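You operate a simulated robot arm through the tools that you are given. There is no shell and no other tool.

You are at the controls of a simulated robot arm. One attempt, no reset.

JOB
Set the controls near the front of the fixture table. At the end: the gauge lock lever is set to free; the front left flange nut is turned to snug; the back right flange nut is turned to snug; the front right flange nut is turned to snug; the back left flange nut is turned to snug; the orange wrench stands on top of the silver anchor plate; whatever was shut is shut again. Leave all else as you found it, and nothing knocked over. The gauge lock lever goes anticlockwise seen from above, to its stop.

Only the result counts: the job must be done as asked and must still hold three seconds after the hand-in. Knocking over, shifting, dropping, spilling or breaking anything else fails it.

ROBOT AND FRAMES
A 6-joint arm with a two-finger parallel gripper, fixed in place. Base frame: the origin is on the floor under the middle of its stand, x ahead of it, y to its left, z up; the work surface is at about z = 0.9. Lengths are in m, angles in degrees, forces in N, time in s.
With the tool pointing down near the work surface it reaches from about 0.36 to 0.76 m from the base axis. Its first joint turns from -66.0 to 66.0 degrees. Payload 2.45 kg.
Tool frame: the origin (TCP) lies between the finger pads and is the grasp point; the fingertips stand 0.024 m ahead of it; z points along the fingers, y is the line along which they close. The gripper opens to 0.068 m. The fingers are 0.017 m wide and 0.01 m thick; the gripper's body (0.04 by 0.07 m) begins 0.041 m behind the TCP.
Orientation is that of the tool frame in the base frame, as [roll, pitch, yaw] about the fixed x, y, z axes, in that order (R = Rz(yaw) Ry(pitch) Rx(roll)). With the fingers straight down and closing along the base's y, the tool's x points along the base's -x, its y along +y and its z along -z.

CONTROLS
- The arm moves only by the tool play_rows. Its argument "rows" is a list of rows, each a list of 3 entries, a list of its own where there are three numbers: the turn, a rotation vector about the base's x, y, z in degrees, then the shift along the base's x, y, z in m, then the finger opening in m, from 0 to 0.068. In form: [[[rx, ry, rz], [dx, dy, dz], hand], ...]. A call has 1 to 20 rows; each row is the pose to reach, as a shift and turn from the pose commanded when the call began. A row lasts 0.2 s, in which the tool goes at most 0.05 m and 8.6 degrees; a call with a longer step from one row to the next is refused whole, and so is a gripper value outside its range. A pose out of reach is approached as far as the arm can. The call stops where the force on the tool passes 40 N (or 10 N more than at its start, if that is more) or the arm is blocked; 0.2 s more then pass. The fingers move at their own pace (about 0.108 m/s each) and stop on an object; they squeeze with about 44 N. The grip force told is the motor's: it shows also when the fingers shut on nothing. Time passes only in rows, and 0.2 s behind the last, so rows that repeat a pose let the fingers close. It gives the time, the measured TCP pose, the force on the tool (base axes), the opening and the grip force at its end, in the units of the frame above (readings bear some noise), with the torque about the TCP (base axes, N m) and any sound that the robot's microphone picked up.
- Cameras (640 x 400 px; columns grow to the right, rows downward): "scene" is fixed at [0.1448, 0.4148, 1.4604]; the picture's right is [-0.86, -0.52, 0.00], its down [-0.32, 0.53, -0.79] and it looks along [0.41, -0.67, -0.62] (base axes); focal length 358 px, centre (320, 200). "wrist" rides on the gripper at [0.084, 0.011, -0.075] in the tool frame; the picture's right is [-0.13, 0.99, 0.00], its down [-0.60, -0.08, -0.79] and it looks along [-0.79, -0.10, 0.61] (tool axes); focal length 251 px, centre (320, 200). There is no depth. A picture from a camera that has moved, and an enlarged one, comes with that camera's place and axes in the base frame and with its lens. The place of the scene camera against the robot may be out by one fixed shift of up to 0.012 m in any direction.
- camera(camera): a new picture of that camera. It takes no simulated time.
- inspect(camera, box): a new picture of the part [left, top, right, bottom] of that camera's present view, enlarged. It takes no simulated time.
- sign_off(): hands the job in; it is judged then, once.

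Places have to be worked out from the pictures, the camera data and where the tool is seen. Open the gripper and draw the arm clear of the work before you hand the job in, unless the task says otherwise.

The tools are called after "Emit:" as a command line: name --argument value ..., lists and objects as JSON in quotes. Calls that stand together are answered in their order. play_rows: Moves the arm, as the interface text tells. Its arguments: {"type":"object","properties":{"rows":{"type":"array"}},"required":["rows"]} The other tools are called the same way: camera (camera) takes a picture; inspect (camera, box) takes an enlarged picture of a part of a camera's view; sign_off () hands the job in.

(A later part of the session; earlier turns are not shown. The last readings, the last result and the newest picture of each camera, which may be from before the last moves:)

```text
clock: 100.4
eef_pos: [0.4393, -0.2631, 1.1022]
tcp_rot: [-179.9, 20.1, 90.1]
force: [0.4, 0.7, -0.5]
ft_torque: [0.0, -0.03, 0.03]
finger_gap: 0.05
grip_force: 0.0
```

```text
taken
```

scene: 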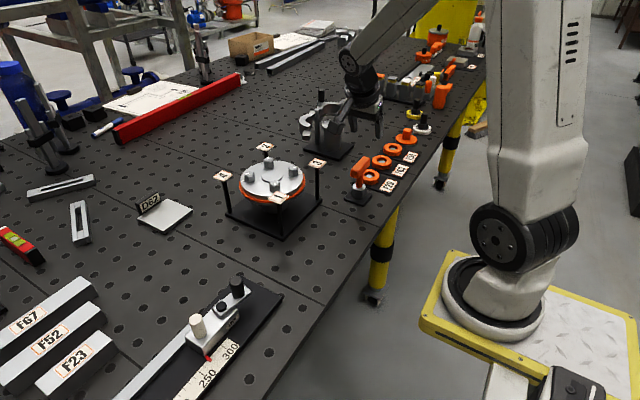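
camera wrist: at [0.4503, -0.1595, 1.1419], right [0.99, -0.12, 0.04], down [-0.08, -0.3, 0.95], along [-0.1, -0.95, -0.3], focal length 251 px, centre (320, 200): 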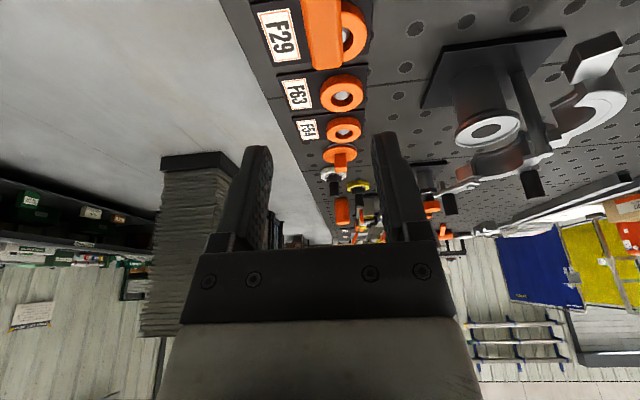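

The hand is above the wrench. I'll zoom to check the bar's position between the fingers.

Emit:
inspect --camera "wrist" --box '[260, 0, 400, 100]'

Emit:
inspect --camera "scene" --box '[330, 60, 410, 210]'

```text
4.00 times, centred on (330, 50) of wrist
camera zoom: at [0.4503, -0.1595, 1.1419], right [0.99, -0.12, 0.04], down [-0.08, -0.3, 0.95], along [-0.1, -0.95, -0.3], focal length 1006 px, centre (280, 800)
```

zoom: 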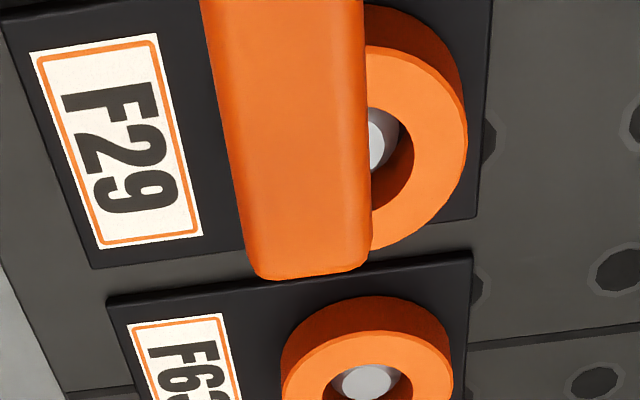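

```text
2.67 times, centred on (370, 135) of scene
camera zoom: at [0.1448, 0.4148, 1.4604], right [-0.86, -0.52, 0.0], down [-0.32, 0.53, -0.79], along [0.41, -0.67, -0.62], focal length 955 px, centre (187, 373)
```

zoom: 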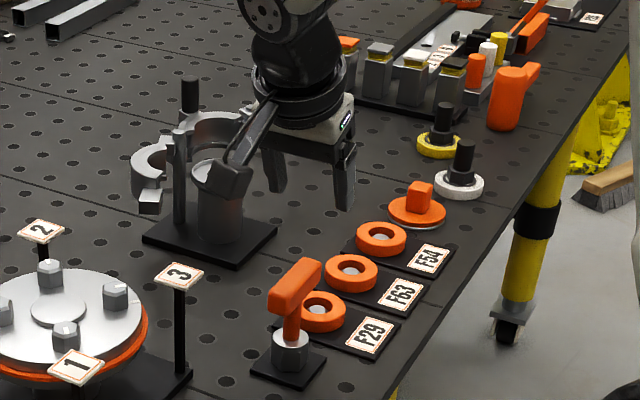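

This view puts the bar's centre line at x≈0.4453, and combined with the earlier one the bar spans y -0.301 to -0.230 with its top at z≈1.000. I'll shift over it and lower to z≈1.035 for a closer look.

Emit:
play_rows --rows '[[[0, 0, 0], [0.006, -0.0026, -0.01], 0.05], [[0, 0, 0], [0.006, -0.0026, -0.04], 0.05], [[0, 0, 0], [0.006, -0.0026, -0.067], 0.05], [[0, 0, 0], [0.006, -0.0026, -0.067], 0.05]]'

Emit:
camera --camera "wrist"

Emit:
inspect --camera "scene" --box '[330, 120, 410, 210]'

```text
clock: 101.4
eef_pos: [0.4465, -0.2657, 1.0329]
tcp_rot: [-179.8, 20.0, 90.1]
force: [0.5, -0.4, -0.1]
ft_torque: [0.03, 0.0, -0.02]
finger_gap: 0.05
grip_force: 0.0
```

```text
taken
camera wrist: at [0.4564, -0.1615, 1.0748], right [0.99, -0.12, 0.04], down [-0.08, -0.3, 0.95], along [-0.1, -0.95, -0.3], focal length 251 px, centre (320, 200)
```

wrist: 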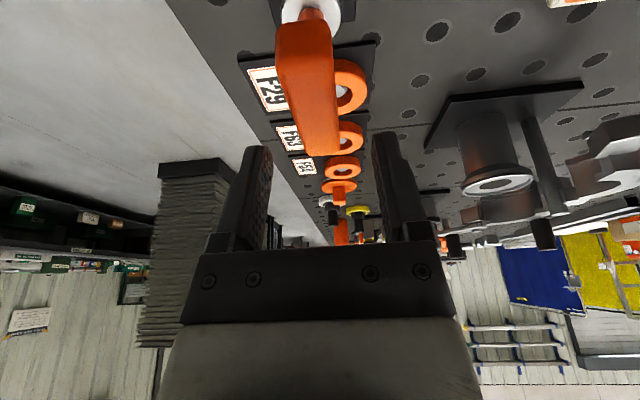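

```text
4.44 times, centred on (370, 165) of scene
camera zoom: at [0.1448, 0.4148, 1.4604], right [-0.86, -0.52, 0.0], down [-0.32, 0.53, -0.79], along [0.41, -0.67, -0.62], focal length 1591 px, centre (98, 356)
```

zoom: 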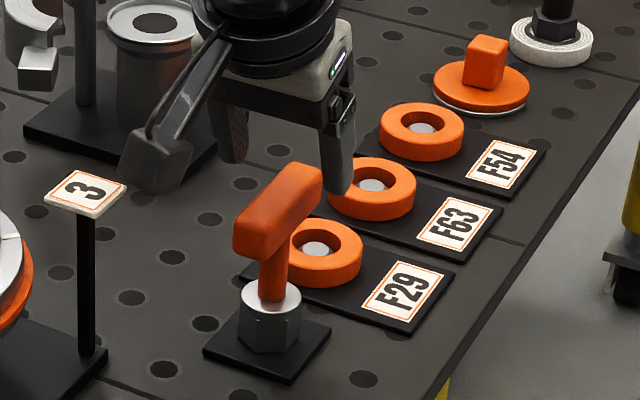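

The bar is centred between the fingers (column ≈322). I'll lower to z≈0.994 and close on the bar.

Emit:
play_rows --rows '[[[0, 0, 0], [-0.001, 0, -0.02], 0.05], [[0, 0, 0], [-0.001, 0, -0.039], 0.05], [[0, 0, 0], [-0.001, 0, -0.039], 0.05]]'

Emit:
camera --camera "wrist"

Emit:
inspect --camera "scene" --box '[330, 120, 410, 210]'

```text
clock: 102.2
eef_pos: [0.4438, -0.2658, 0.9951]
tcp_rot: [-179.9, 20.0, 90.1]
force: [0.7, 0.3, 0.6]
ft_torque: [-0.02, 0.0, 0.04]
finger_gap: 0.05
grip_force: 0.0
```

```text
taken
camera wrist: at [0.4551, -0.162, 1.0359], right [0.99, -0.12, 0.04], down [-0.08, -0.3, 0.95], along [-0.1, -0.95, -0.3], focal length 251 px, centre (320, 200)
```

wrist: 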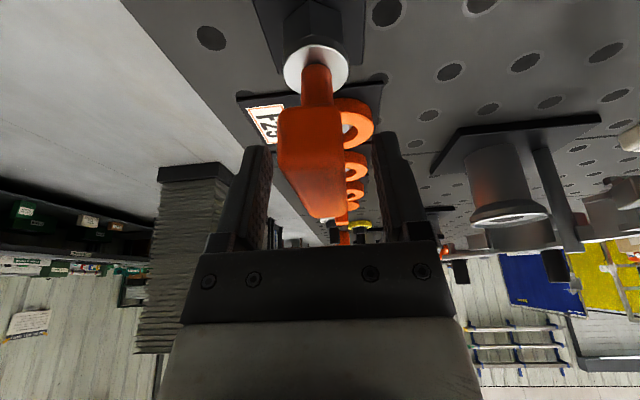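

```text
4.44 times, centred on (370, 165) of scene
camera zoom: at [0.1448, 0.4148, 1.4604], right [-0.86, -0.52, 0.0], down [-0.32, 0.53, -0.79], along [0.41, -0.67, -0.62], focal length 1591 px, centre (98, 356)
```

zoom: 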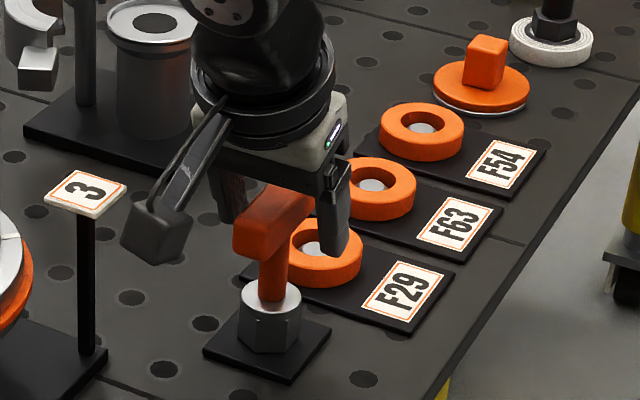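

The fingers straddle the bar. I'll zoom to check the bar's height relative to the grip point before closing.

Emit:
inspect --camera "wrist" --box '[250, 80, 400, 230]'

```text
2.67 times, centred on (325, 155) of wrist
camera zoom: at [0.4551, -0.162, 1.0359], right [0.99, -0.12, 0.04], down [-0.08, -0.3, 0.95], along [-0.1, -0.95, -0.3], focal length 670 px, centre (307, 320)
```

zoom: 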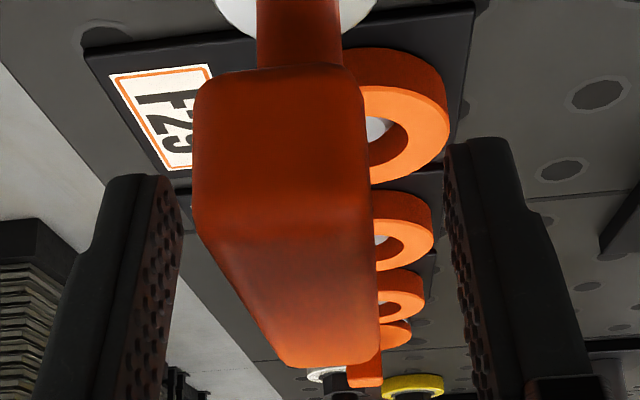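

The bar spans z≈0.982–1.001, so I'll lower 3 mm to centre the grip and close on it.

Emit:
play_rows --rows '[[[0, 0, 0], [0, 0, -0.003], 0.05], [[0, 0, 0], [0, 0, -0.003], 0.03], [[0, 0, 0], [0, 0, -0.003], 0.014], [[0, 0, 0], [0, 0, -0.003], 0.014], [[0, 0, 0], [0, 0, -0.003], 0.014]]'

Emit:
inspect --camera "wrist" --box '[250, 80, 400, 230]'

Emit:
inspect --camera "scene" --box '[330, 120, 410, 210]'

```text
clock: 103.4
eef_pos: [0.4447, -0.2656, 0.9919]
tcp_rot: [-179.8, 20.0, 90.0]
force: [0.3, 0.0, 0.5]
ft_torque: [-0.02, -0.04, 0.01]
finger_gap: 0.0217
grip_force: 38.2
```

```text
2.67 times, centred on (325, 155) of wrist
camera zoom: at [0.4549, -0.1618, 1.033], right [0.99, -0.12, 0.04], down [-0.08, -0.3, 0.95], along [-0.1, -0.95, -0.3], focal length 670 px, centre (307, 320)
```

zoom: 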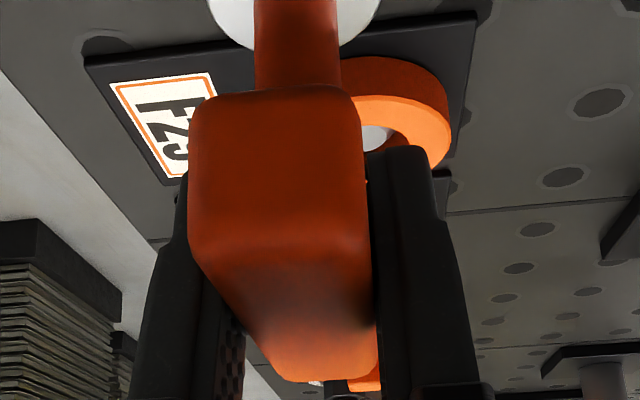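

```text
4.44 times, centred on (370, 165) of scene
camera zoom: at [0.1449, 0.4148, 1.4604], right [-0.86, -0.52, 0.0], down [-0.32, 0.53, -0.79], along [0.41, -0.67, -0.62], focal length 1591 px, centre (98, 356)
```

zoom: 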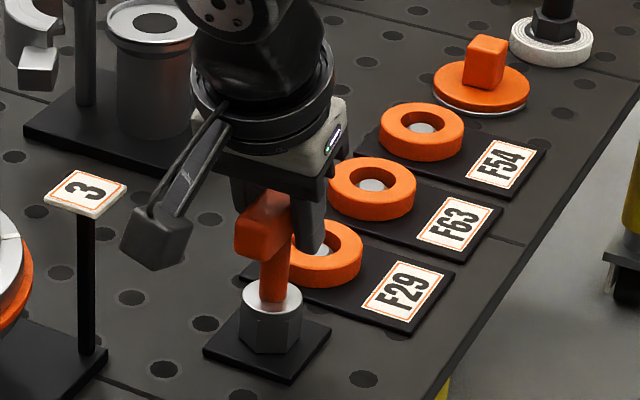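

Gripped at 0.0217 with nothing disturbed. I'll lift straight up slowly.

Emit:
play_rows --rows '[[[0, 0, 0], [0, 0, 0.01], 0.014], [[0, 0, 0], [0, 0, 0.02], 0.014], [[0, 0, 0], [0, 0, 0.035], 0.014], [[0, 0, 0], [0, 0, 0.05], 0.014], [[0, 0, 0], [0, 0, 0.05], 0.014]]'

Emit:
inspect --camera "scene" --box '[330, 100, 410, 210]'

Emit:
camera --camera "wrist"

```text
clock: 104.6
eef_pos: [0.4448, -0.2663, 1.0418]
tcp_rot: [-179.7, 20.0, 90.1]
force: [0.7, 0.4, -1.3]
ft_torque: [0.01, -0.01, -0.03]
finger_gap: 0.0217
grip_force: 38.4
```

```text
3.64 times, centred on (370, 155) of scene
camera zoom: at [0.1449, 0.4148, 1.4604], right [-0.86, -0.52, 0.0], down [-0.32, 0.53, -0.79], along [0.41, -0.67, -0.62], focal length 1302 px, centre (138, 364)
```

zoom: 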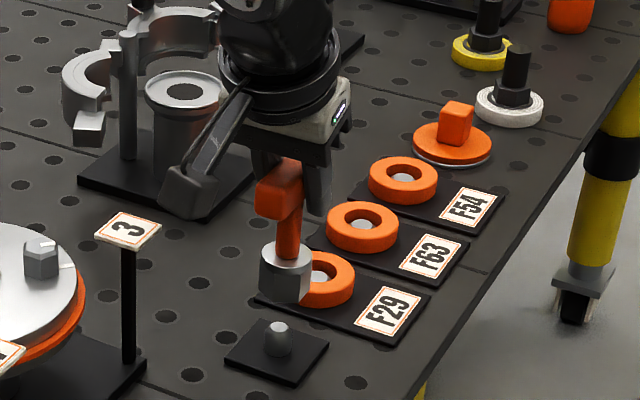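

```text
taken
camera wrist: at [0.4547, -0.1624, 1.0824], right [0.99, -0.12, 0.04], down [-0.08, -0.3, 0.95], along [-0.1, -0.95, -0.3], focal length 251 px, centre (320, 200)
```

wrist: 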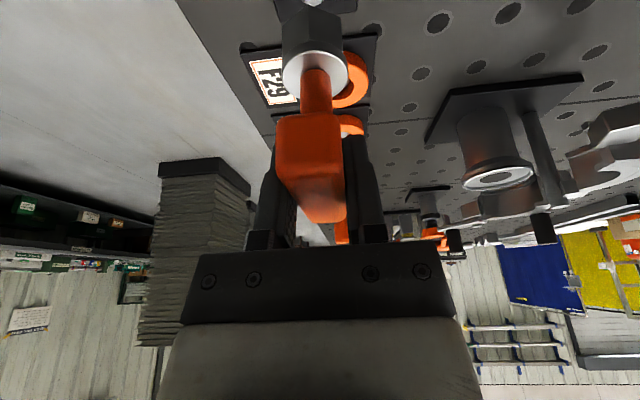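

The wrench lifted cleanly off its peg, upright in the grip. I'll raise it to z≈1.19, then carry it over toward the plate while turning +90°.

Emit:
play_rows --rows '[[[0, 0, 0], [0, 0, 0.035], 0.014], [[0, 0, 0], [0, 0, 0.07], 0.014], [[0, 0, 0], [0, 0, 0.11], 0.014], [[0, 0, 0], [0, 0, 0.148], 0.014], [[0, 0, 0], [0, 0, 0.148], 0.014]]'

Emit:
play_rows --rows '[[[0, 0, 6], [0.02, 0.018, 0], 0.014], [[0, 0, 12], [0.044, 0.038, 0], 0.014], [[0, 0, 18], [0.068, 0.058, 0], 0.014], [[0, 0, 24], [0.092, 0.078, 0], 0.014], [[0, 0, 30], [0.116, 0.098, 0], 0.014], [[0, 0, 36], [0.14, 0.119, 0], 0.014], [[0, 0, 42], [0.164, 0.14, 0], 0.014], [[0, 0, 48], [0.188, 0.161, 0], 0.014], [[0, 0, 54], [0.212, 0.182, 0], 0.014], [[0, 0, 60], [0.236, 0.203, 0], 0.014], [[0, 0, 66], [0.26, 0.224, 0], 0.014], [[0, 0, 72], [0.282, 0.245, 0], 0.014], [[0, 0, 78], [0.303, 0.265, 0], 0.014], [[0, 0, 84], [0.323, 0.283, 0], 0.014], [[0, 0, 90], [0.34, 0.298, 0], 0.014], [[0, 0, 90], [0.35, 0.306, 0], 0.014], [[0, 0, 90], [0.35, 0.306, 0], 0.014]]'

Emit:
camera --camera "wrist"

Emit:
camera --camera "scene"

```text
clock: 105.8
eef_pos: [0.4447, -0.2662, 1.1904]
tcp_rot: [-179.8, 20.0, 90.1]
force: [-0.7, -0.4, -2.3]
ft_torque: [-0.04, 0.01, 0.02]
finger_gap: 0.0216
grip_force: 38.9
```

```text
clock: 109.4
eef_pos: [0.7945, 0.04, 1.1902]
tcp_rot: [-179.8, 19.9, -179.8]
force: [-0.1, -0.1, -1.7]
ft_torque: [0.02, 0.03, 0.0]
finger_gap: 0.0218
grip_force: 39.2
```

```text
taken
camera wrist: at [0.6895, 0.0508, 1.2307], right [0.12, 0.99, 0.04], down [0.3, -0.08, 0.95], along [0.95, -0.1, -0.3], focal length 251 px, centre (320, 200)
```

wrist: 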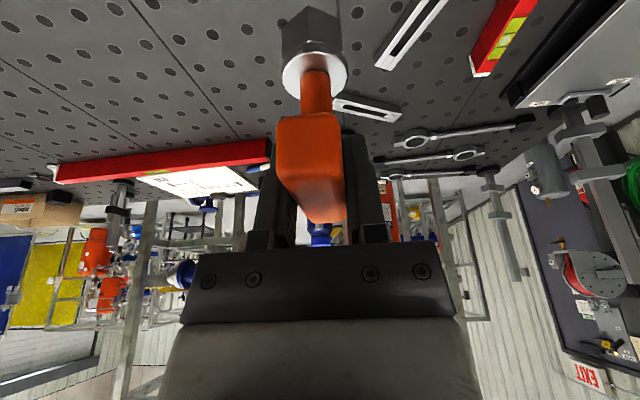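

```text
taken
```

scene: 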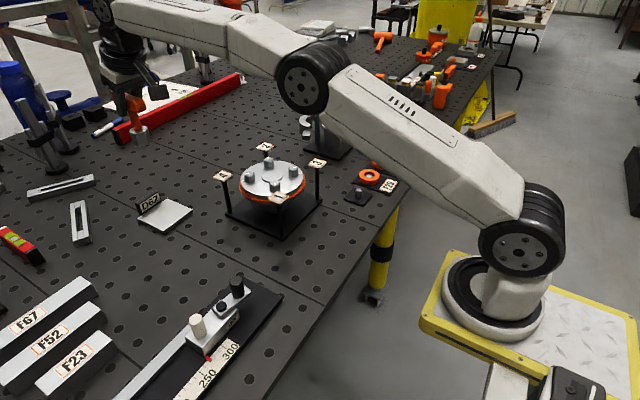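

The wrench is over the plate region and upright. I'll lower to z≈1.03 and check the position in the scene view.

Emit:
play_rows --rows '[[[0, 0, 0], [0.002, 0, -0.04], 0.014], [[0, 0, 0], [0.004, 0, -0.08], 0.014], [[0, 0, 0], [0.005, 0, -0.12], 0.014], [[0, 0, 0], [0.005, 0, -0.16], 0.014], [[0, 0, 0], [0.005, 0, -0.16], 0.014]]'

Emit:
camera --camera "wrist"

Emit:
inspect --camera "scene" --box '[100, 110, 240, 250]'

```text
clock: 110.6
eef_pos: [0.7985, 0.0401, 1.0282]
tcp_rot: [-179.7, 20.1, -179.9]
force: [0.2, 0.8, -2.5]
ft_torque: [0.0, 0.02, 0.01]
finger_gap: 0.0216
grip_force: 38.1
```

```text
taken
camera wrist: at [0.6942, 0.0505, 1.0694], right [0.12, 0.99, 0.04], down [0.3, -0.08, 0.95], along [0.95, -0.1, -0.3], focal length 251 px, centre (320, 200)
```

wrist: 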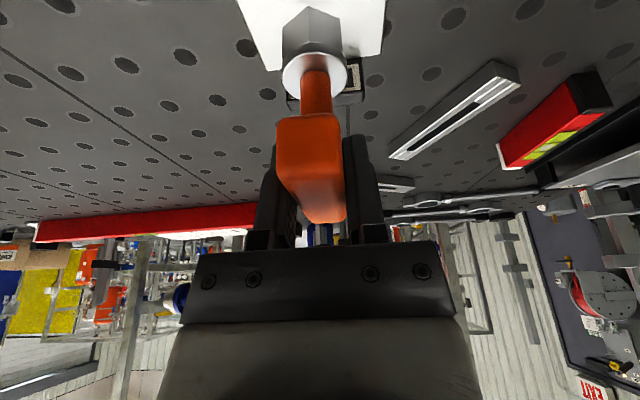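

```text
2.86 times, centred on (170, 180) of scene
camera zoom: at [0.1449, 0.4148, 1.4604], right [-0.86, -0.52, 0.0], down [-0.32, 0.53, -0.79], along [0.41, -0.67, -0.62], focal length 1023 px, centre (749, 257)
```

zoom: 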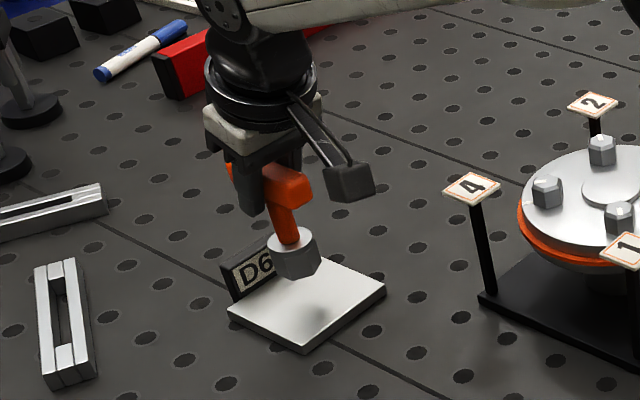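

Both cameras agree the wrench is within about 5 mm of the plate's centre. I'll lower to z≈1.000 and then feel for contact in small steps.

Emit:
play_rows --rows '[[[0, 0, 0], [0, 0, -0.01], 0.014], [[0, 0, 0], [0, 0, -0.02], 0.014], [[0, 0, 0], [0, 0, -0.027], 0.014], [[0, 0, 0], [0, 0, -0.027], 0.014]]'

Emit:
inspect --camera "scene" --box '[130, 160, 210, 240]'

```text
clock: 111.6
eef_pos: [0.7994, 0.0403, 1.0015]
tcp_rot: [-179.9, 20.0, -179.9]
force: [-0.1, -0.3, -2.3]
ft_torque: [-0.02, 0.01, 0.03]
finger_gap: 0.022
grip_force: 38.6
```

```text
5.00 times, centred on (170, 200) of scene
camera zoom: at [0.1449, 0.4148, 1.4604], right [-0.86, -0.52, 0.0], down [-0.32, 0.53, -0.79], along [0.41, -0.67, -0.62], focal length 1790 px, centre (1070, 200)
```

zoom: 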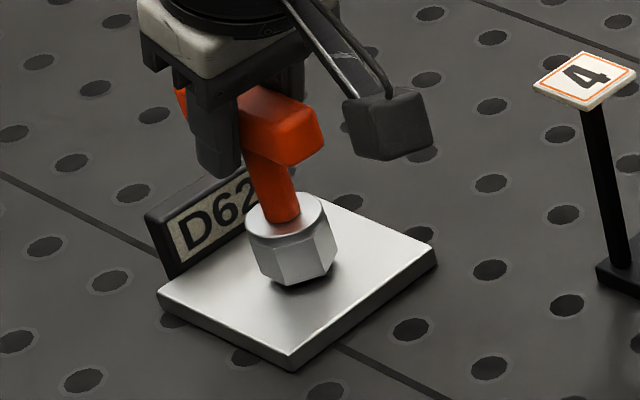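

The socket is just above the plate, near its middle. Now lowering in small steps, watching for contact.

Emit:
play_rows --rows '[[[0, 0, 0], [0, 0, -0.0015], 0.014], [[0, 0, 0], [0, 0, -0.003], 0.014], [[0, 0, 0], [0, 0, -0.003], 0.014]]'

Emit:
play_rows --rows '[[[0, 0, 0], [0, 0, -0.0015], 0.014], [[0, 0, 0], [0, 0, -0.0025], 0.014], [[0, 0, 0], [0, 0, -0.0025], 0.014]]'

Emit:
inspect --camera "scene" --box '[130, 160, 210, 240]'

```text
clock: 112.4
eef_pos: [0.7999, 0.0404, 0.9993]
tcp_rot: [-179.9, 20.0, -179.9]
force: [0.0, 1.0, -2.5]
ft_torque: [0.02, 0.01, 0.01]
finger_gap: 0.0219
grip_force: 38.7
```

```text
clock: 113.2
eef_pos: [0.7993, 0.0394, 0.9972]
tcp_rot: [-179.9, 20.0, -179.9]
force: [-1.4, -0.4, 2.6]
ft_torque: [0.02, 0.19, 0.02]
finger_gap: 0.0219
grip_force: 38.9
```

```text
5.00 times, centred on (170, 200) of scene
camera zoom: at [0.1447, 0.4148, 1.4604], right [-0.86, -0.52, 0.0], down [-0.32, 0.53, -0.79], along [0.41, -0.67, -0.62], focal length 1790 px, centre (1070, 200)
```

zoom: 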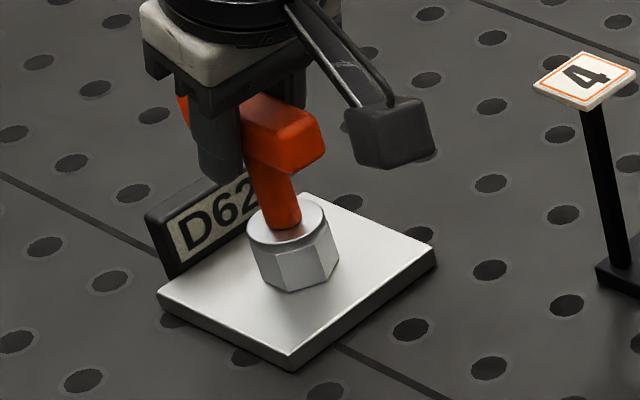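

Contact felt (force z changed by about 5 N) and the wrench stands vertical on the plate. I'll seat it a hair more, then open the fingers gently.

Emit:
play_rows --rows '[[[0, 0, 0], [0, 0, -0.0006], 0.014], [[0, 0, 0], [0, 0, -0.0006], 0.014]]'

Emit:
play_rows --rows '[[[0, 0, 0], [0, 0, 0], 0.022], [[0, 0, 0], [0, 0, 0], 0.026], [[0, 0, 0], [0, 0, 0], 0.034], [[0, 0, 0], [0, 0, 0], 0.046], [[0, 0, 0], [0, 0, 0], 0.056], [[0, 0, 0], [0, 0, 0], 0.056]]'

Emit:
inspect --camera "scene" --box '[130, 160, 210, 240]'

Emit:
inspect --camera "wrist" --box '[220, 0, 420, 240]'

```text
clock: 113.8
eef_pos: [0.8004, 0.0407, 0.9979]
tcp_rot: [-179.9, 20.1, -179.9]
force: [-1.9, -0.8, 9.6]
ft_torque: [0.08, 0.37, 0.02]
finger_gap: 0.0221
grip_force: 38.5
```

```text
clock: 115.2
eef_pos: [0.7988, 0.0413, 0.9961]
tcp_rot: [-179.9, 20.0, -179.9]
force: [0.1, 0.1, 0.9]
ft_torque: [0.01, 0.03, 0.02]
finger_gap: 0.0562
grip_force: 0.0
```

```text
5.00 times, centred on (170, 200) of scene
camera zoom: at [0.1448, 0.4148, 1.4604], right [-0.86, -0.52, 0.0], down [-0.32, 0.53, -0.79], along [0.41, -0.67, -0.62], focal length 1790 px, centre (1070, 200)
```

zoom: 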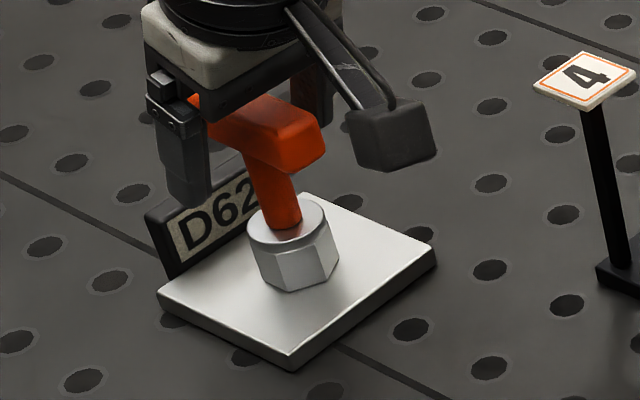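

```text
1.67 times, centred on (320, 120) of wrist
camera zoom: at [0.6944, 0.0502, 1.0375], right [0.12, 0.99, 0.04], down [0.3, -0.08, 0.95], along [0.95, -0.1, -0.3], focal length 419 px, centre (320, 333)
```

zoom: 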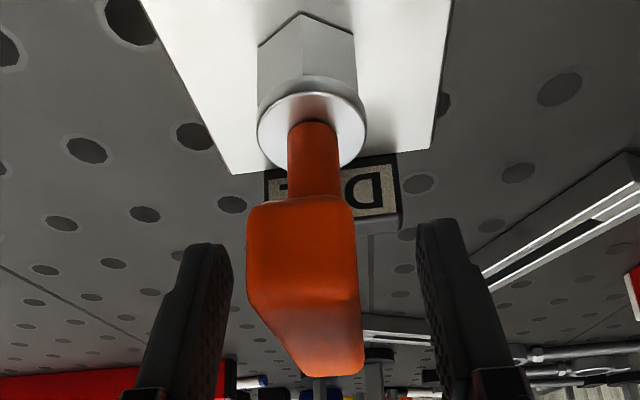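

The wrench stands by itself and the fingers are clear on both sides. I'll rise straight up and then draw back.

Emit:
play_rows --rows '[[[0, 0, 0], [0, 0, 0.015], 0.056], [[0, 0, 0], [0, 0, 0.035], 0.056], [[0, 0, 0], [0, 0, 0.065], 0.056], [[0, 0, 0], [0, 0, 0.1], 0.056], [[0, 0, 0], [-0.01, 0, 0.14], 0.056], [[0, 0, 0], [-0.03, 0, 0.17], 0.056], [[0, 0, 0], [-0.07, 0, 0.18], 0.056], [[0, 0, 0], [-0.1, 0, 0.18], 0.056]]'

Emit:
camera --camera "wrist"

Emit:
camera --camera "scene"

```text
clock: 117.0
eef_pos: [0.6994, 0.0401, 1.1766]
tcp_rot: [-179.7, 20.0, -180.0]
force: [-0.2, 0.6, 0.4]
ft_torque: [0.01, 0.03, -0.02]
finger_gap: 0.056
grip_force: 0.1
```

```text
taken
camera wrist: at [0.594, 0.0505, 1.2176], right [0.12, 0.99, 0.04], down [0.3, -0.08, 0.95], along [0.95, -0.1, -0.3], focal length 251 px, centre (320, 200)
```

wrist: 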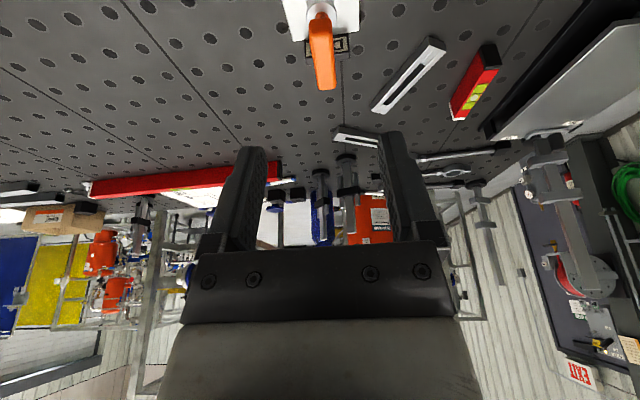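

```text
taken
```

scene: 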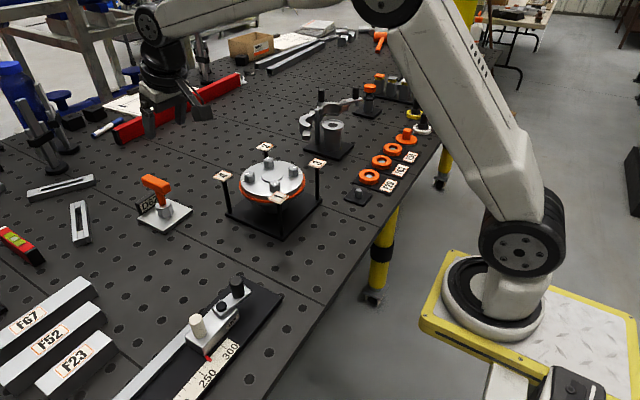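

The wrench stands on the plate. Now I'll level the hand and go back above the flange for a final check of all four nut marks.

Emit:
play_rows --rows '[[[0, 7, 0], [-0.03, -0.02, 0], 0.056], [[0, 14, 0], [-0.06, -0.05, 0], 0.056], [[0, 20, 0], [-0.09, -0.08, 0], 0.056], [[0, 20, 0], [-0.11, -0.11, 0], 0.056], [[0, 20, 0], [-0.135, -0.14, 0], 0.056], [[0, 20, 0], [-0.15, -0.16, 0], 0.056], [[0, 20, 0], [-0.15, -0.16, 0], 0.056]]'

Emit:
camera --camera "wrist"

Emit:
inspect --camera "wrist" --box '[220, 0, 420, 140]'

Emit:
inspect --camera "scene" --box '[210, 130, 330, 240]'

```text
clock: 118.6
eef_pos: [0.5499, -0.1206, 1.1764]
tcp_rot: [-179.9, -0.1, -179.9]
force: [0.7, 0.2, 0.1]
ft_torque: [-0.01, 0.0, 0.0]
finger_gap: 0.0563
grip_force: 0.1
```

```text
taken
camera wrist: at [0.4652, -0.1097, 1.2512], right [0.13, 0.99, 0.0], down [0.6, -0.08, 0.79], along [0.79, -0.1, -0.61], focal length 251 px, centre (320, 200)
```

wrist: 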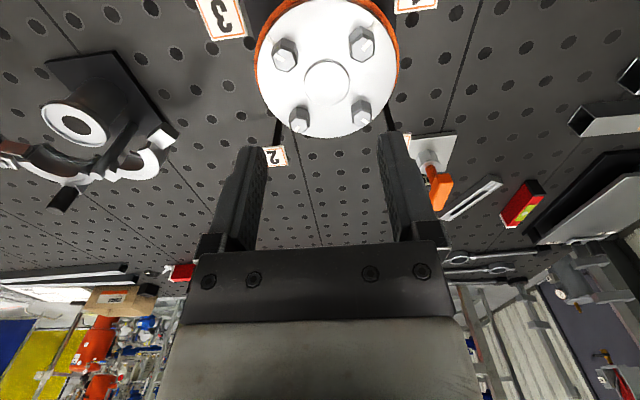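

```text
2.86 times, centred on (320, 70) of wrist
camera zoom: at [0.4652, -0.1097, 1.2512], right [0.13, 0.99, 0.0], down [0.6, -0.08, 0.79], along [0.79, -0.1, -0.61], focal length 718 px, centre (320, 571)
```

zoom: 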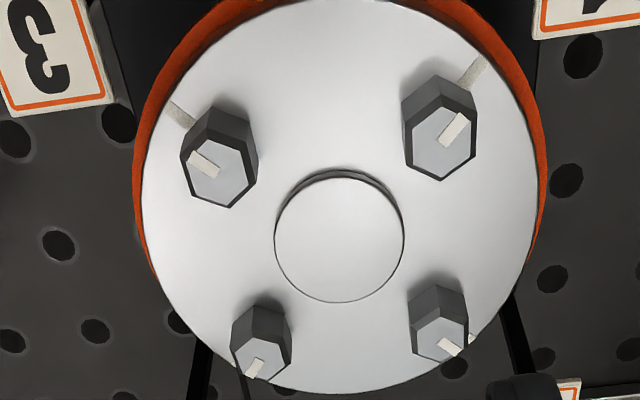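

```text
3.64 times, centred on (270, 185) of scene
camera zoom: at [0.1448, 0.4148, 1.4604], right [-0.86, -0.52, 0.0], down [-0.32, 0.53, -0.79], along [0.41, -0.67, -0.62], focal length 1302 px, centre (502, 254)
```

zoom: 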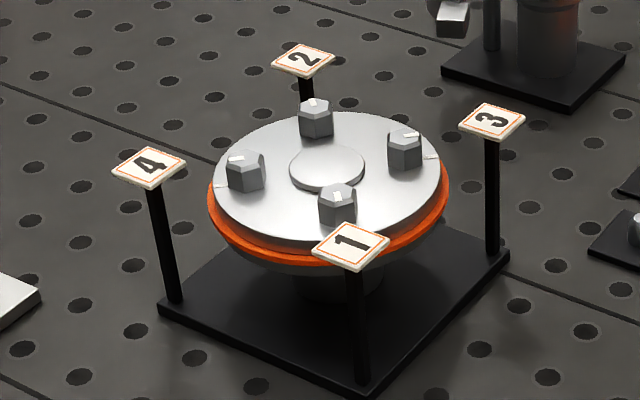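

The marks look aligned and the gasket is seated on all visible sides. I'll zoom into the back nuts 2 and 4, and the front ones, for a precise check.

Emit:
inspect --camera "wrist" --box '[285, 95, 385, 145]'

Emit:
inspect --camera "wrist" --box '[265, 10, 400, 80]'

```text
6.40 times, centred on (335, 120) of wrist
camera zoom: at [0.4652, -0.1097, 1.2512], right [0.13, 0.99, 0.0], down [0.6, -0.08, 0.79], along [0.79, -0.1, -0.61], focal length 1609 px, centre (224, 712)
```

zoom: 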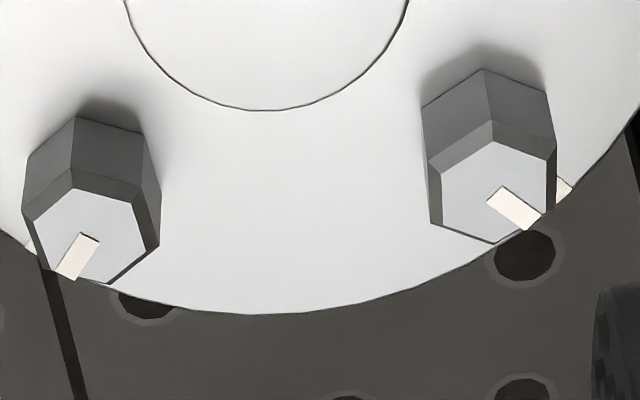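

```text
4.74 times, centred on (332, 45) of wrist
camera zoom: at [0.4652, -0.1097, 1.2512], right [0.13, 0.99, 0.0], down [0.6, -0.08, 0.79], along [0.79, -0.1, -0.61], focal length 1192 px, centre (261, 935)
```

zoom: 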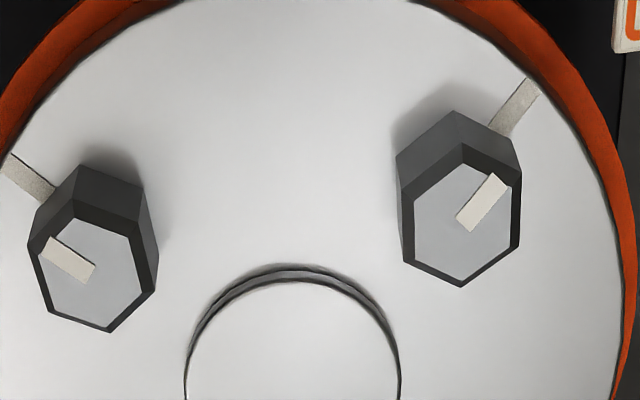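

Nuts 1, 3 and 4 measure within a few degrees, but nut 2 seemed a bit off from this far angle. I'll move the camera round to look closely at nut 2 and its gasket side.

Emit:
play_rows --rows '[[[0, 0, -8], [0.006, -0.001, 0], 0.056], [[0, 0, -16], [0.012, -0.002, 0], 0.056], [[0, 0, -24], [0.018, -0.003, 0], 0.056], [[0, 0, -32], [0.024, -0.004, 0], 0.056], [[0, 0, -40], [0.03, -0.005, 0], 0.056], [[0, 0, -48], [0.036, -0.006, 0], 0.056], [[0, 0, -56], [0.042, -0.007, 0], 0.056], [[0, 0, -64], [0.048, -0.008, 0], 0.056], [[0, 0, -72], [0.054, -0.009, 0], 0.056], [[0, 0, -80], [0.06, -0.01, 0], 0.056], [[0, 0, -88], [0.066, -0.015, 0], 0.056], [[0, 0, -96], [0.072, -0.02, -0.01], 0.056], [[0, 0, -104], [0.078, -0.025, -0.03], 0.056], [[0, 0, -112], [0.083, -0.03, -0.05], 0.056], [[0, 0, -120], [0.085, -0.035, -0.07], 0.056], [[0, 0, -120], [0.085, -0.035, -0.07], 0.056]]'

Emit:
camera --camera "wrist"

Emit:
inspect --camera "wrist" --box '[260, 20, 420, 130]'

```text
clock: 122.0
eef_pos: [0.6343, -0.1569, 1.1064]
tcp_rot: [-179.9, -0.1, 59.9]
force: [-0.1, -0.1, -0.2]
ft_torque: [0.01, 0.0, 0.03]
finger_gap: 0.0561
grip_force: 0.0
```

```text
taken
camera wrist: at [0.6863, -0.0892, 1.1809], right [0.79, -0.61, 0.0], down [-0.37, -0.48, 0.79], along [-0.48, -0.63, -0.61], focal length 251 px, centre (320, 200)
```

wrist: 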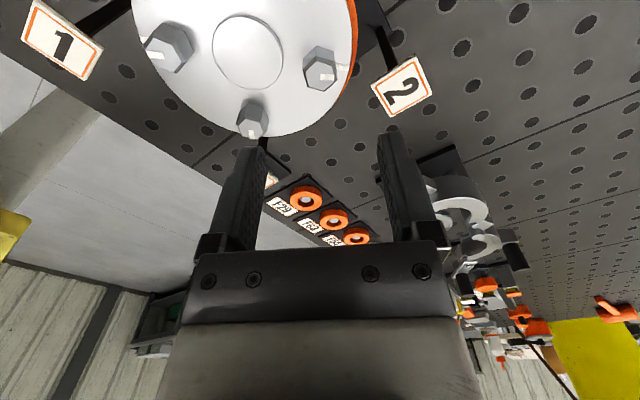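

```text
3.64 times, centred on (340, 75) of wrist
camera zoom: at [0.6863, -0.0892, 1.1809], right [0.79, -0.61, 0.0], down [-0.37, -0.48, 0.79], along [-0.48, -0.63, -0.61], focal length 914 px, centre (247, 654)
```

zoom: 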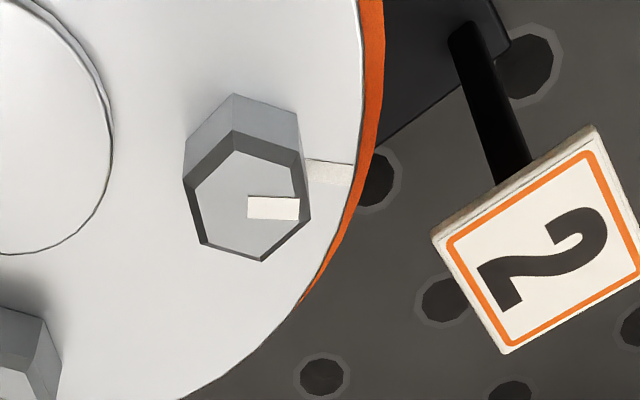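

The gasket is seated at nut 2, but its mark is still about 5° short of the reference, so I'll snug it the rest of the way. I'll take a safer finger line (yaw ≈122, well off sign 2) over nut 2.

Emit:
play_rows --rows '[[[0, 0, 8], [0, 0, 0], 0.036], [[0, 0, 16], [0, 0, 0], 0.036], [[0, 0, 24], [0, 0, 0], 0.036], [[0, 0, 32], [0, 0, 0], 0.036], [[0, 0, 40], [0, 0, 0], 0.036], [[0, 0, 48], [0, 0, -0.01], 0.036], [[0, 0, 56], [0.001, 0.001, -0.03], 0.036], [[0, 0, 62], [0.001, 0.001, -0.06], 0.036], [[0, 0, 62], [0.001, 0.001, -0.06], 0.036]]'

Emit:
inspect --camera "wrist" --box '[220, 80, 420, 205]'

```text
clock: 124.0
eef_pos: [0.6354, -0.1537, 1.0455]
tcp_rot: [-179.9, -0.1, 122.2]
force: [-0.6, 0.0, -0.1]
ft_torque: [0.02, -0.02, 0.02]
finger_gap: 0.036
grip_force: 0.0
```

```text
3.20 times, centred on (320, 142) of wrist
camera zoom: at [0.5997, -0.0772, 1.1203], right [0.91, 0.42, 0.0], down [0.26, -0.55, 0.79], along [0.33, -0.72, -0.61], focal length 805 px, centre (320, 384)
```

zoom: 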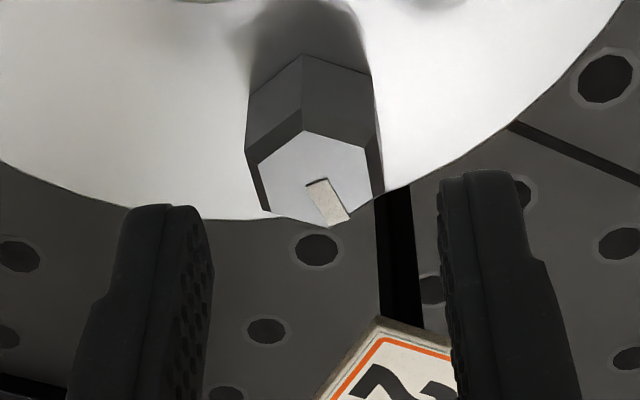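

Measuring the hex shapes, nut 2 has eased back about 5–6°, nut 3 about 3° and nut 4 about 1.5° as neighbours were snugged, so a second pass is needed. I'll align to nut 2's flats (yaw ≈125.7), lower and grip.

Emit:
play_rows --rows '[[[0, 0, 3.5], [0, -0.0012, -0.008], 0.036], [[0, 0, 3.5], [0, -0.0012, -0.018], 0.036], [[0, 0, 3.5], [0, -0.0012, -0.018], 0.036]]'

Emit:
play_rows --rows '[[[0, 0, 0], [0.0, 0.0, 0], 0.015], [[0, 0, 0], [0.0, 0.0, 0], 0.015], [[0, 0, 0], [0.0, 0.0, 0], 0.015]]'

Emit:
play_rows --rows '[[[0, 0, -1.2], [0.0, 0.0, 0], 0.015], [[0, 0, -2.5], [0.0, 0.0, 0], 0.015], [[0, 0, -4], [0.0, 0.0, 0], 0.015], [[0, 0, -4], [0.0, 0.0, 0], 0.015]]'

Emit:
inspect --camera "wrist" --box '[220, 80, 420, 205]'

```text
clock: 124.8
eef_pos: [0.636, -0.1547, 1.028]
tcp_rot: [-179.8, 0.0, 125.6]
force: [-0.4, 0.3, -0.5]
ft_torque: [0.01, -0.01, 0.0]
finger_gap: 0.0358
grip_force: 0.1
```

```text
clock: 125.6
eef_pos: [0.6358, -0.156, 1.0279]
tcp_rot: [-179.8, 0.0, 125.7]
force: [0.5, -1.5, -1.6]
ft_torque: [-0.13, -0.12, 0.0]
finger_gap: 0.0217
grip_force: 38.6
```

```text
clock: 126.6
eef_pos: [0.6362, -0.1561, 1.0278]
tcp_rot: [-179.9, 0.0, 121.6]
force: [-0.5, -0.9, -7.5]
ft_torque: [-0.67, -0.47, 0.04]
finger_gap: 0.0218
grip_force: 38.2
```

```text
3.20 times, centred on (320, 142) of wrist
camera zoom: at [0.6007, -0.0785, 1.1023], right [0.91, 0.41, 0.0], down [0.25, -0.56, 0.79], along [0.32, -0.72, -0.61], focal length 805 px, centre (320, 384)
```

zoom: 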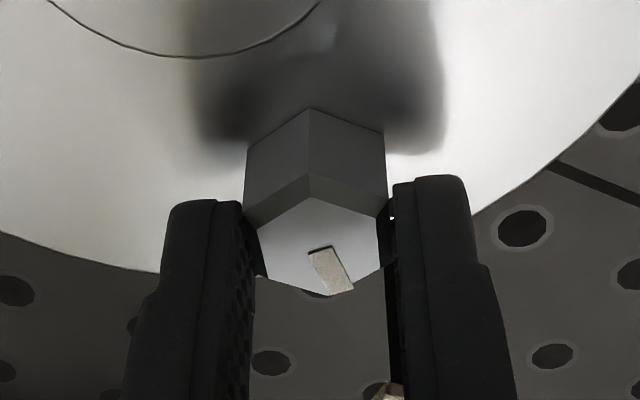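

No resistance yet at yaw 121.6. I'll go on in 1° steps until the torque rises.

Emit:
play_rows --rows '[[[0, 0, -1], [0.0, 0.0, 0], 0.015], [[0, 0, -2], [0.0, 0.0, 0], 0.015], [[0, 0, -2], [0.0, 0.0, 0], 0.015]]'

Emit:
play_rows --rows '[[[0, 0, -0.5], [0.0, 0.0, 0], 0.015], [[0, 0, -1], [0.0, 0.0, 0], 0.015], [[0, 0, -1], [0.0, 0.0, 0], 0.015]]'

```text
clock: 127.4
eef_pos: [0.635, -0.1557, 1.0271]
tcp_rot: [-179.9, -0.1, 119.6]
force: [4.0, -1.6, -8.9]
ft_torque: [0.12, 0.02, 0.49]
finger_gap: 0.0218
grip_force: 38.8
```

```text
clock: 128.2
eef_pos: [0.6347, -0.1537, 1.0282]
tcp_rot: [-179.8, 0.1, 118.5]
force: [2.8, 0.4, -11.8]
ft_torque: [-0.38, -0.29, 0.71]
finger_gap: 0.0216
grip_force: 39.2
```

Torque rose to 0.5–0.7 N·m at yaw ≈119.5, so the nut is hard on its snug stop (exactly 90° from its start). I'll release, lift, and check the neighbours.

Emit:
play_rows --rows '[[[0, 0, 1], [0, 0.0, 0], 0.015], [[0, 0, 1], [0, 0.0, 0], 0.032], [[0, 0, 1], [0, 0.0, 0], 0.032], [[0, 0, 1], [0, 0.0, 0.02], 0.032], [[0, 0, 1], [0, 0.0, 0.045], 0.034], [[0, 0, 1], [0.0, 0.0, 0.08], 0.036], [[0, 0, 1], [-0.02, 0.01, 0.12], 0.036], [[0, 0, 1], [-0.04, 0.02, 0.14], 0.036], [[0, 0, 1], [-0.04, 0.02, 0.14], 0.036]]'

Emit:
camera --camera "wrist"

Emit:
inspect --camera "wrist" --box '[240, 0, 440, 140]'

Emit:
inspect --camera "scene" --box '[210, 130, 330, 240]'

```text
clock: 130.2
eef_pos: [0.5958, -0.1354, 1.168]
tcp_rot: [-179.8, 0.1, 119.6]
force: [0.1, 0.3, -0.5]
ft_torque: [-0.02, -0.03, 0.02]
finger_gap: 0.0363
grip_force: 0.1
```

```text
taken
camera wrist: at [0.5634, -0.0571, 1.2431], right [0.93, 0.38, 0.0], down [0.23, -0.56, 0.79], along [0.3, -0.73, -0.61], focal length 251 px, centre (320, 200)
```

wrist: 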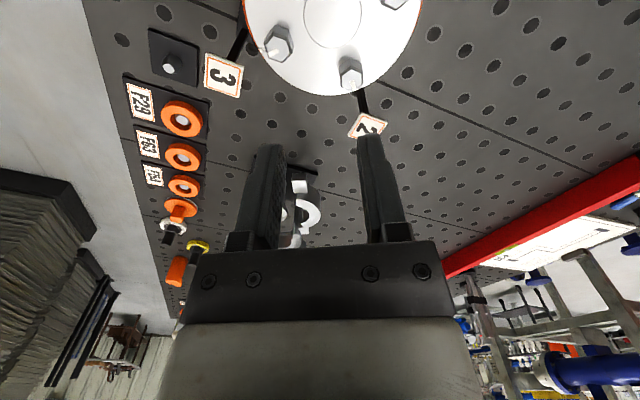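

```text
2.86 times, centred on (340, 70) of wrist
camera zoom: at [0.5634, -0.0571, 1.2431], right [0.93, 0.38, 0.0], down [0.23, -0.56, 0.79], along [0.3, -0.73, -0.61], focal length 718 px, centre (263, 571)
```

zoom: 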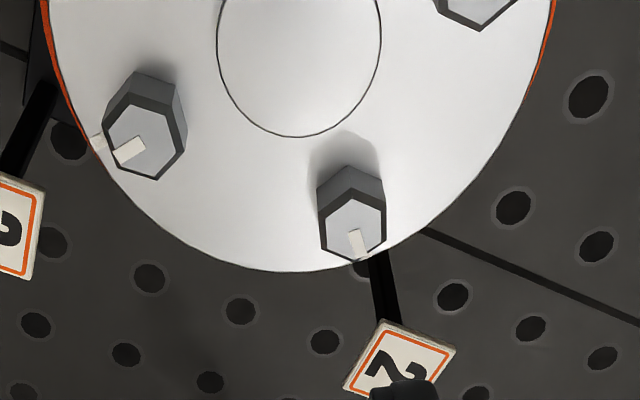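

```text
3.64 times, centred on (270, 185) of scene
camera zoom: at [0.1448, 0.4148, 1.4604], right [-0.86, -0.52, 0.0], down [-0.32, 0.53, -0.79], along [0.41, -0.67, -0.62], focal length 1302 px, centre (502, 254)
```

zoom: 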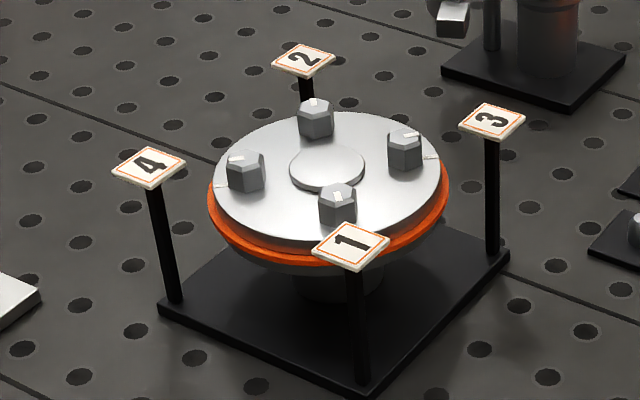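

The gasket remains swelled on the visible sides. I'll zoom on nuts 3 and 2 to measure their angles now.

Emit:
inspect --camera "wrist" --box '[250, 15, 320, 70]'

Emit:
inspect --camera "wrist" --box '[325, 45, 395, 100]'

```text
7.27 times, centred on (285, 42) of wrist
camera zoom: at [0.5634, -0.0571, 1.2431], right [0.93, 0.38, 0.0], down [0.23, -0.56, 0.79], along [0.3, -0.73, -0.61], focal length 1829 px, centre (574, 1346)
```

zoom: 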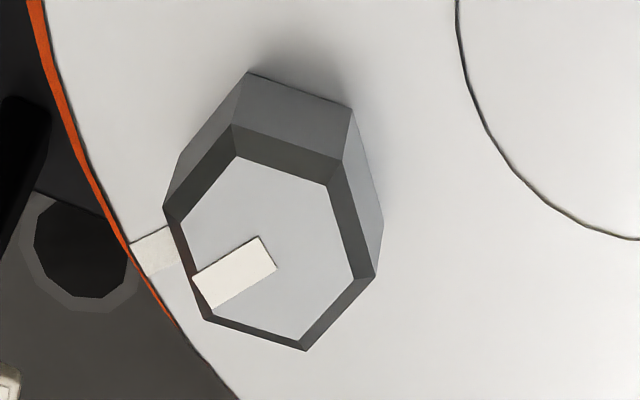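

```text
7.27 times, centred on (360, 72) of wrist
camera zoom: at [0.5634, -0.0571, 1.2431], right [0.93, 0.38, 0.0], down [0.23, -0.56, 0.79], along [0.3, -0.73, -0.61], focal length 1829 px, centre (29, 1127)
```

zoom: 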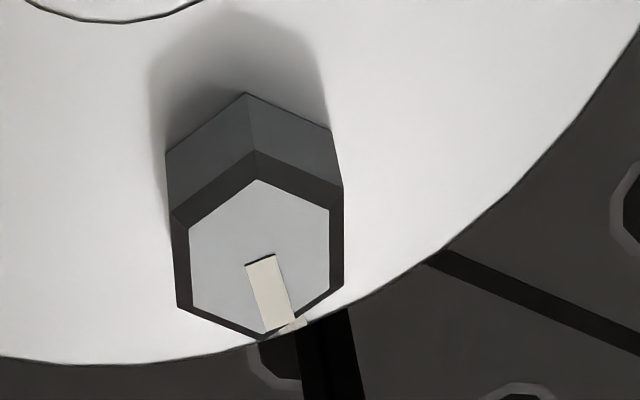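

Nut 2 is now at its stop, and nut 3 has slipped to about 5°; each re-snug nudges the neighbours back by a fraction, so I'll keep working round. Next nut 3, with the fingers at yaw ≈65 (clear of sign 3).

Emit:
play_rows --rows '[[[0, 0, -8], [-0.005, -0.003, 0], 0.036], [[0, 0, -16], [-0.01, -0.006, 0], 0.036], [[0, 0, -24], [-0.015, -0.009, 0], 0.036], [[0, 0, -32], [-0.02, -0.012, 0], 0.036], [[0, 0, -40], [-0.025, -0.016, 0], 0.036], [[0, 0, -48], [-0.031, -0.0198, -0.02], 0.036], [[0, 0, -54.6], [-0.031, -0.0198, -0.055], 0.036], [[0, 0, -54.6], [-0.031, -0.0198, -0.09], 0.036], [[0, 0, -54.6], [-0.031, -0.0198, -0.122], 0.036], [[0, 0, -54.6], [-0.031, -0.0198, -0.122], 0.036]]'

Emit:
inspect --camera "wrist" --box '[220, 80, 420, 205]'

```text
clock: 132.4
eef_pos: [0.5633, -0.1565, 1.0459]
tcp_rot: [-179.9, 0.0, 64.9]
force: [0.2, -0.4, -0.2]
ft_torque: [0.02, -0.01, -0.05]
finger_gap: 0.0361
grip_force: 0.0
```

```text
3.20 times, centred on (320, 142) of wrist
camera zoom: at [0.6094, -0.0853, 1.1197], right [0.84, -0.54, 0.0], down [-0.33, -0.51, 0.79], along [-0.43, -0.67, -0.61], focal length 805 px, centre (320, 384)
```

zoom: 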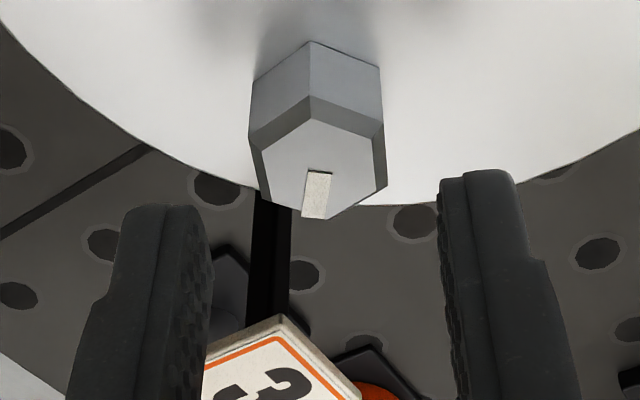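

Nut 3's flats line up with the pads (about 4.5° to go). Lowering and gripping.

Emit:
play_rows --rows '[[[0, 0, 0], [0.001, 0.001, -0.008], 0.036], [[0, 0, 0], [0.001, 0.001, -0.0185], 0.036], [[0, 0, 0], [0.001, 0.001, -0.0185], 0.036]]'

Emit:
play_rows --rows '[[[0, 0, 0], [0.0, 0.0, 0], 0.015], [[0, 0, 0], [0.0, 0.0, 0], 0.015], [[0, 0, 0], [0.0, 0.0, 0], 0.015]]'

Emit:
play_rows --rows '[[[0, 0, -1.2], [0.0, 0.0, 0], 0.015], [[0, 0, -2.5], [0.0, 0.0, 0], 0.015], [[0, 0, -4], [0.0, 0.0, 0], 0.015], [[0, 0, -5], [0.0, 0.0, 0], 0.015], [[0, 0, -5.4], [0.0, 0.0, 0], 0.015], [[0, 0, -5.4], [0.0, 0.0, 0], 0.015]]'

```text
clock: 133.2
eef_pos: [0.5648, -0.1546, 1.0285]
tcp_rot: [-179.8, -0.1, 65.0]
force: [0.4, 0.2, -0.1]
ft_torque: [0.01, 0.02, 0.02]
finger_gap: 0.0361
grip_force: 0.1
```

```text
clock: 134.0
eef_pos: [0.565, -0.1549, 1.0267]
tcp_rot: [-179.7, 0.0, 64.9]
force: [-3.1, 2.6, -0.2]
ft_torque: [0.13, 0.04, 0.02]
finger_gap: 0.0218
grip_force: 38.6
```

```text
clock: 135.4
eef_pos: [0.5648, -0.1553, 1.0271]
tcp_rot: [-179.8, 0.1, 59.5]
force: [-4.5, -5.5, -9.3]
ft_torque: [-0.12, -0.06, 0.45]
finger_gap: 0.0219
grip_force: 38.6
```

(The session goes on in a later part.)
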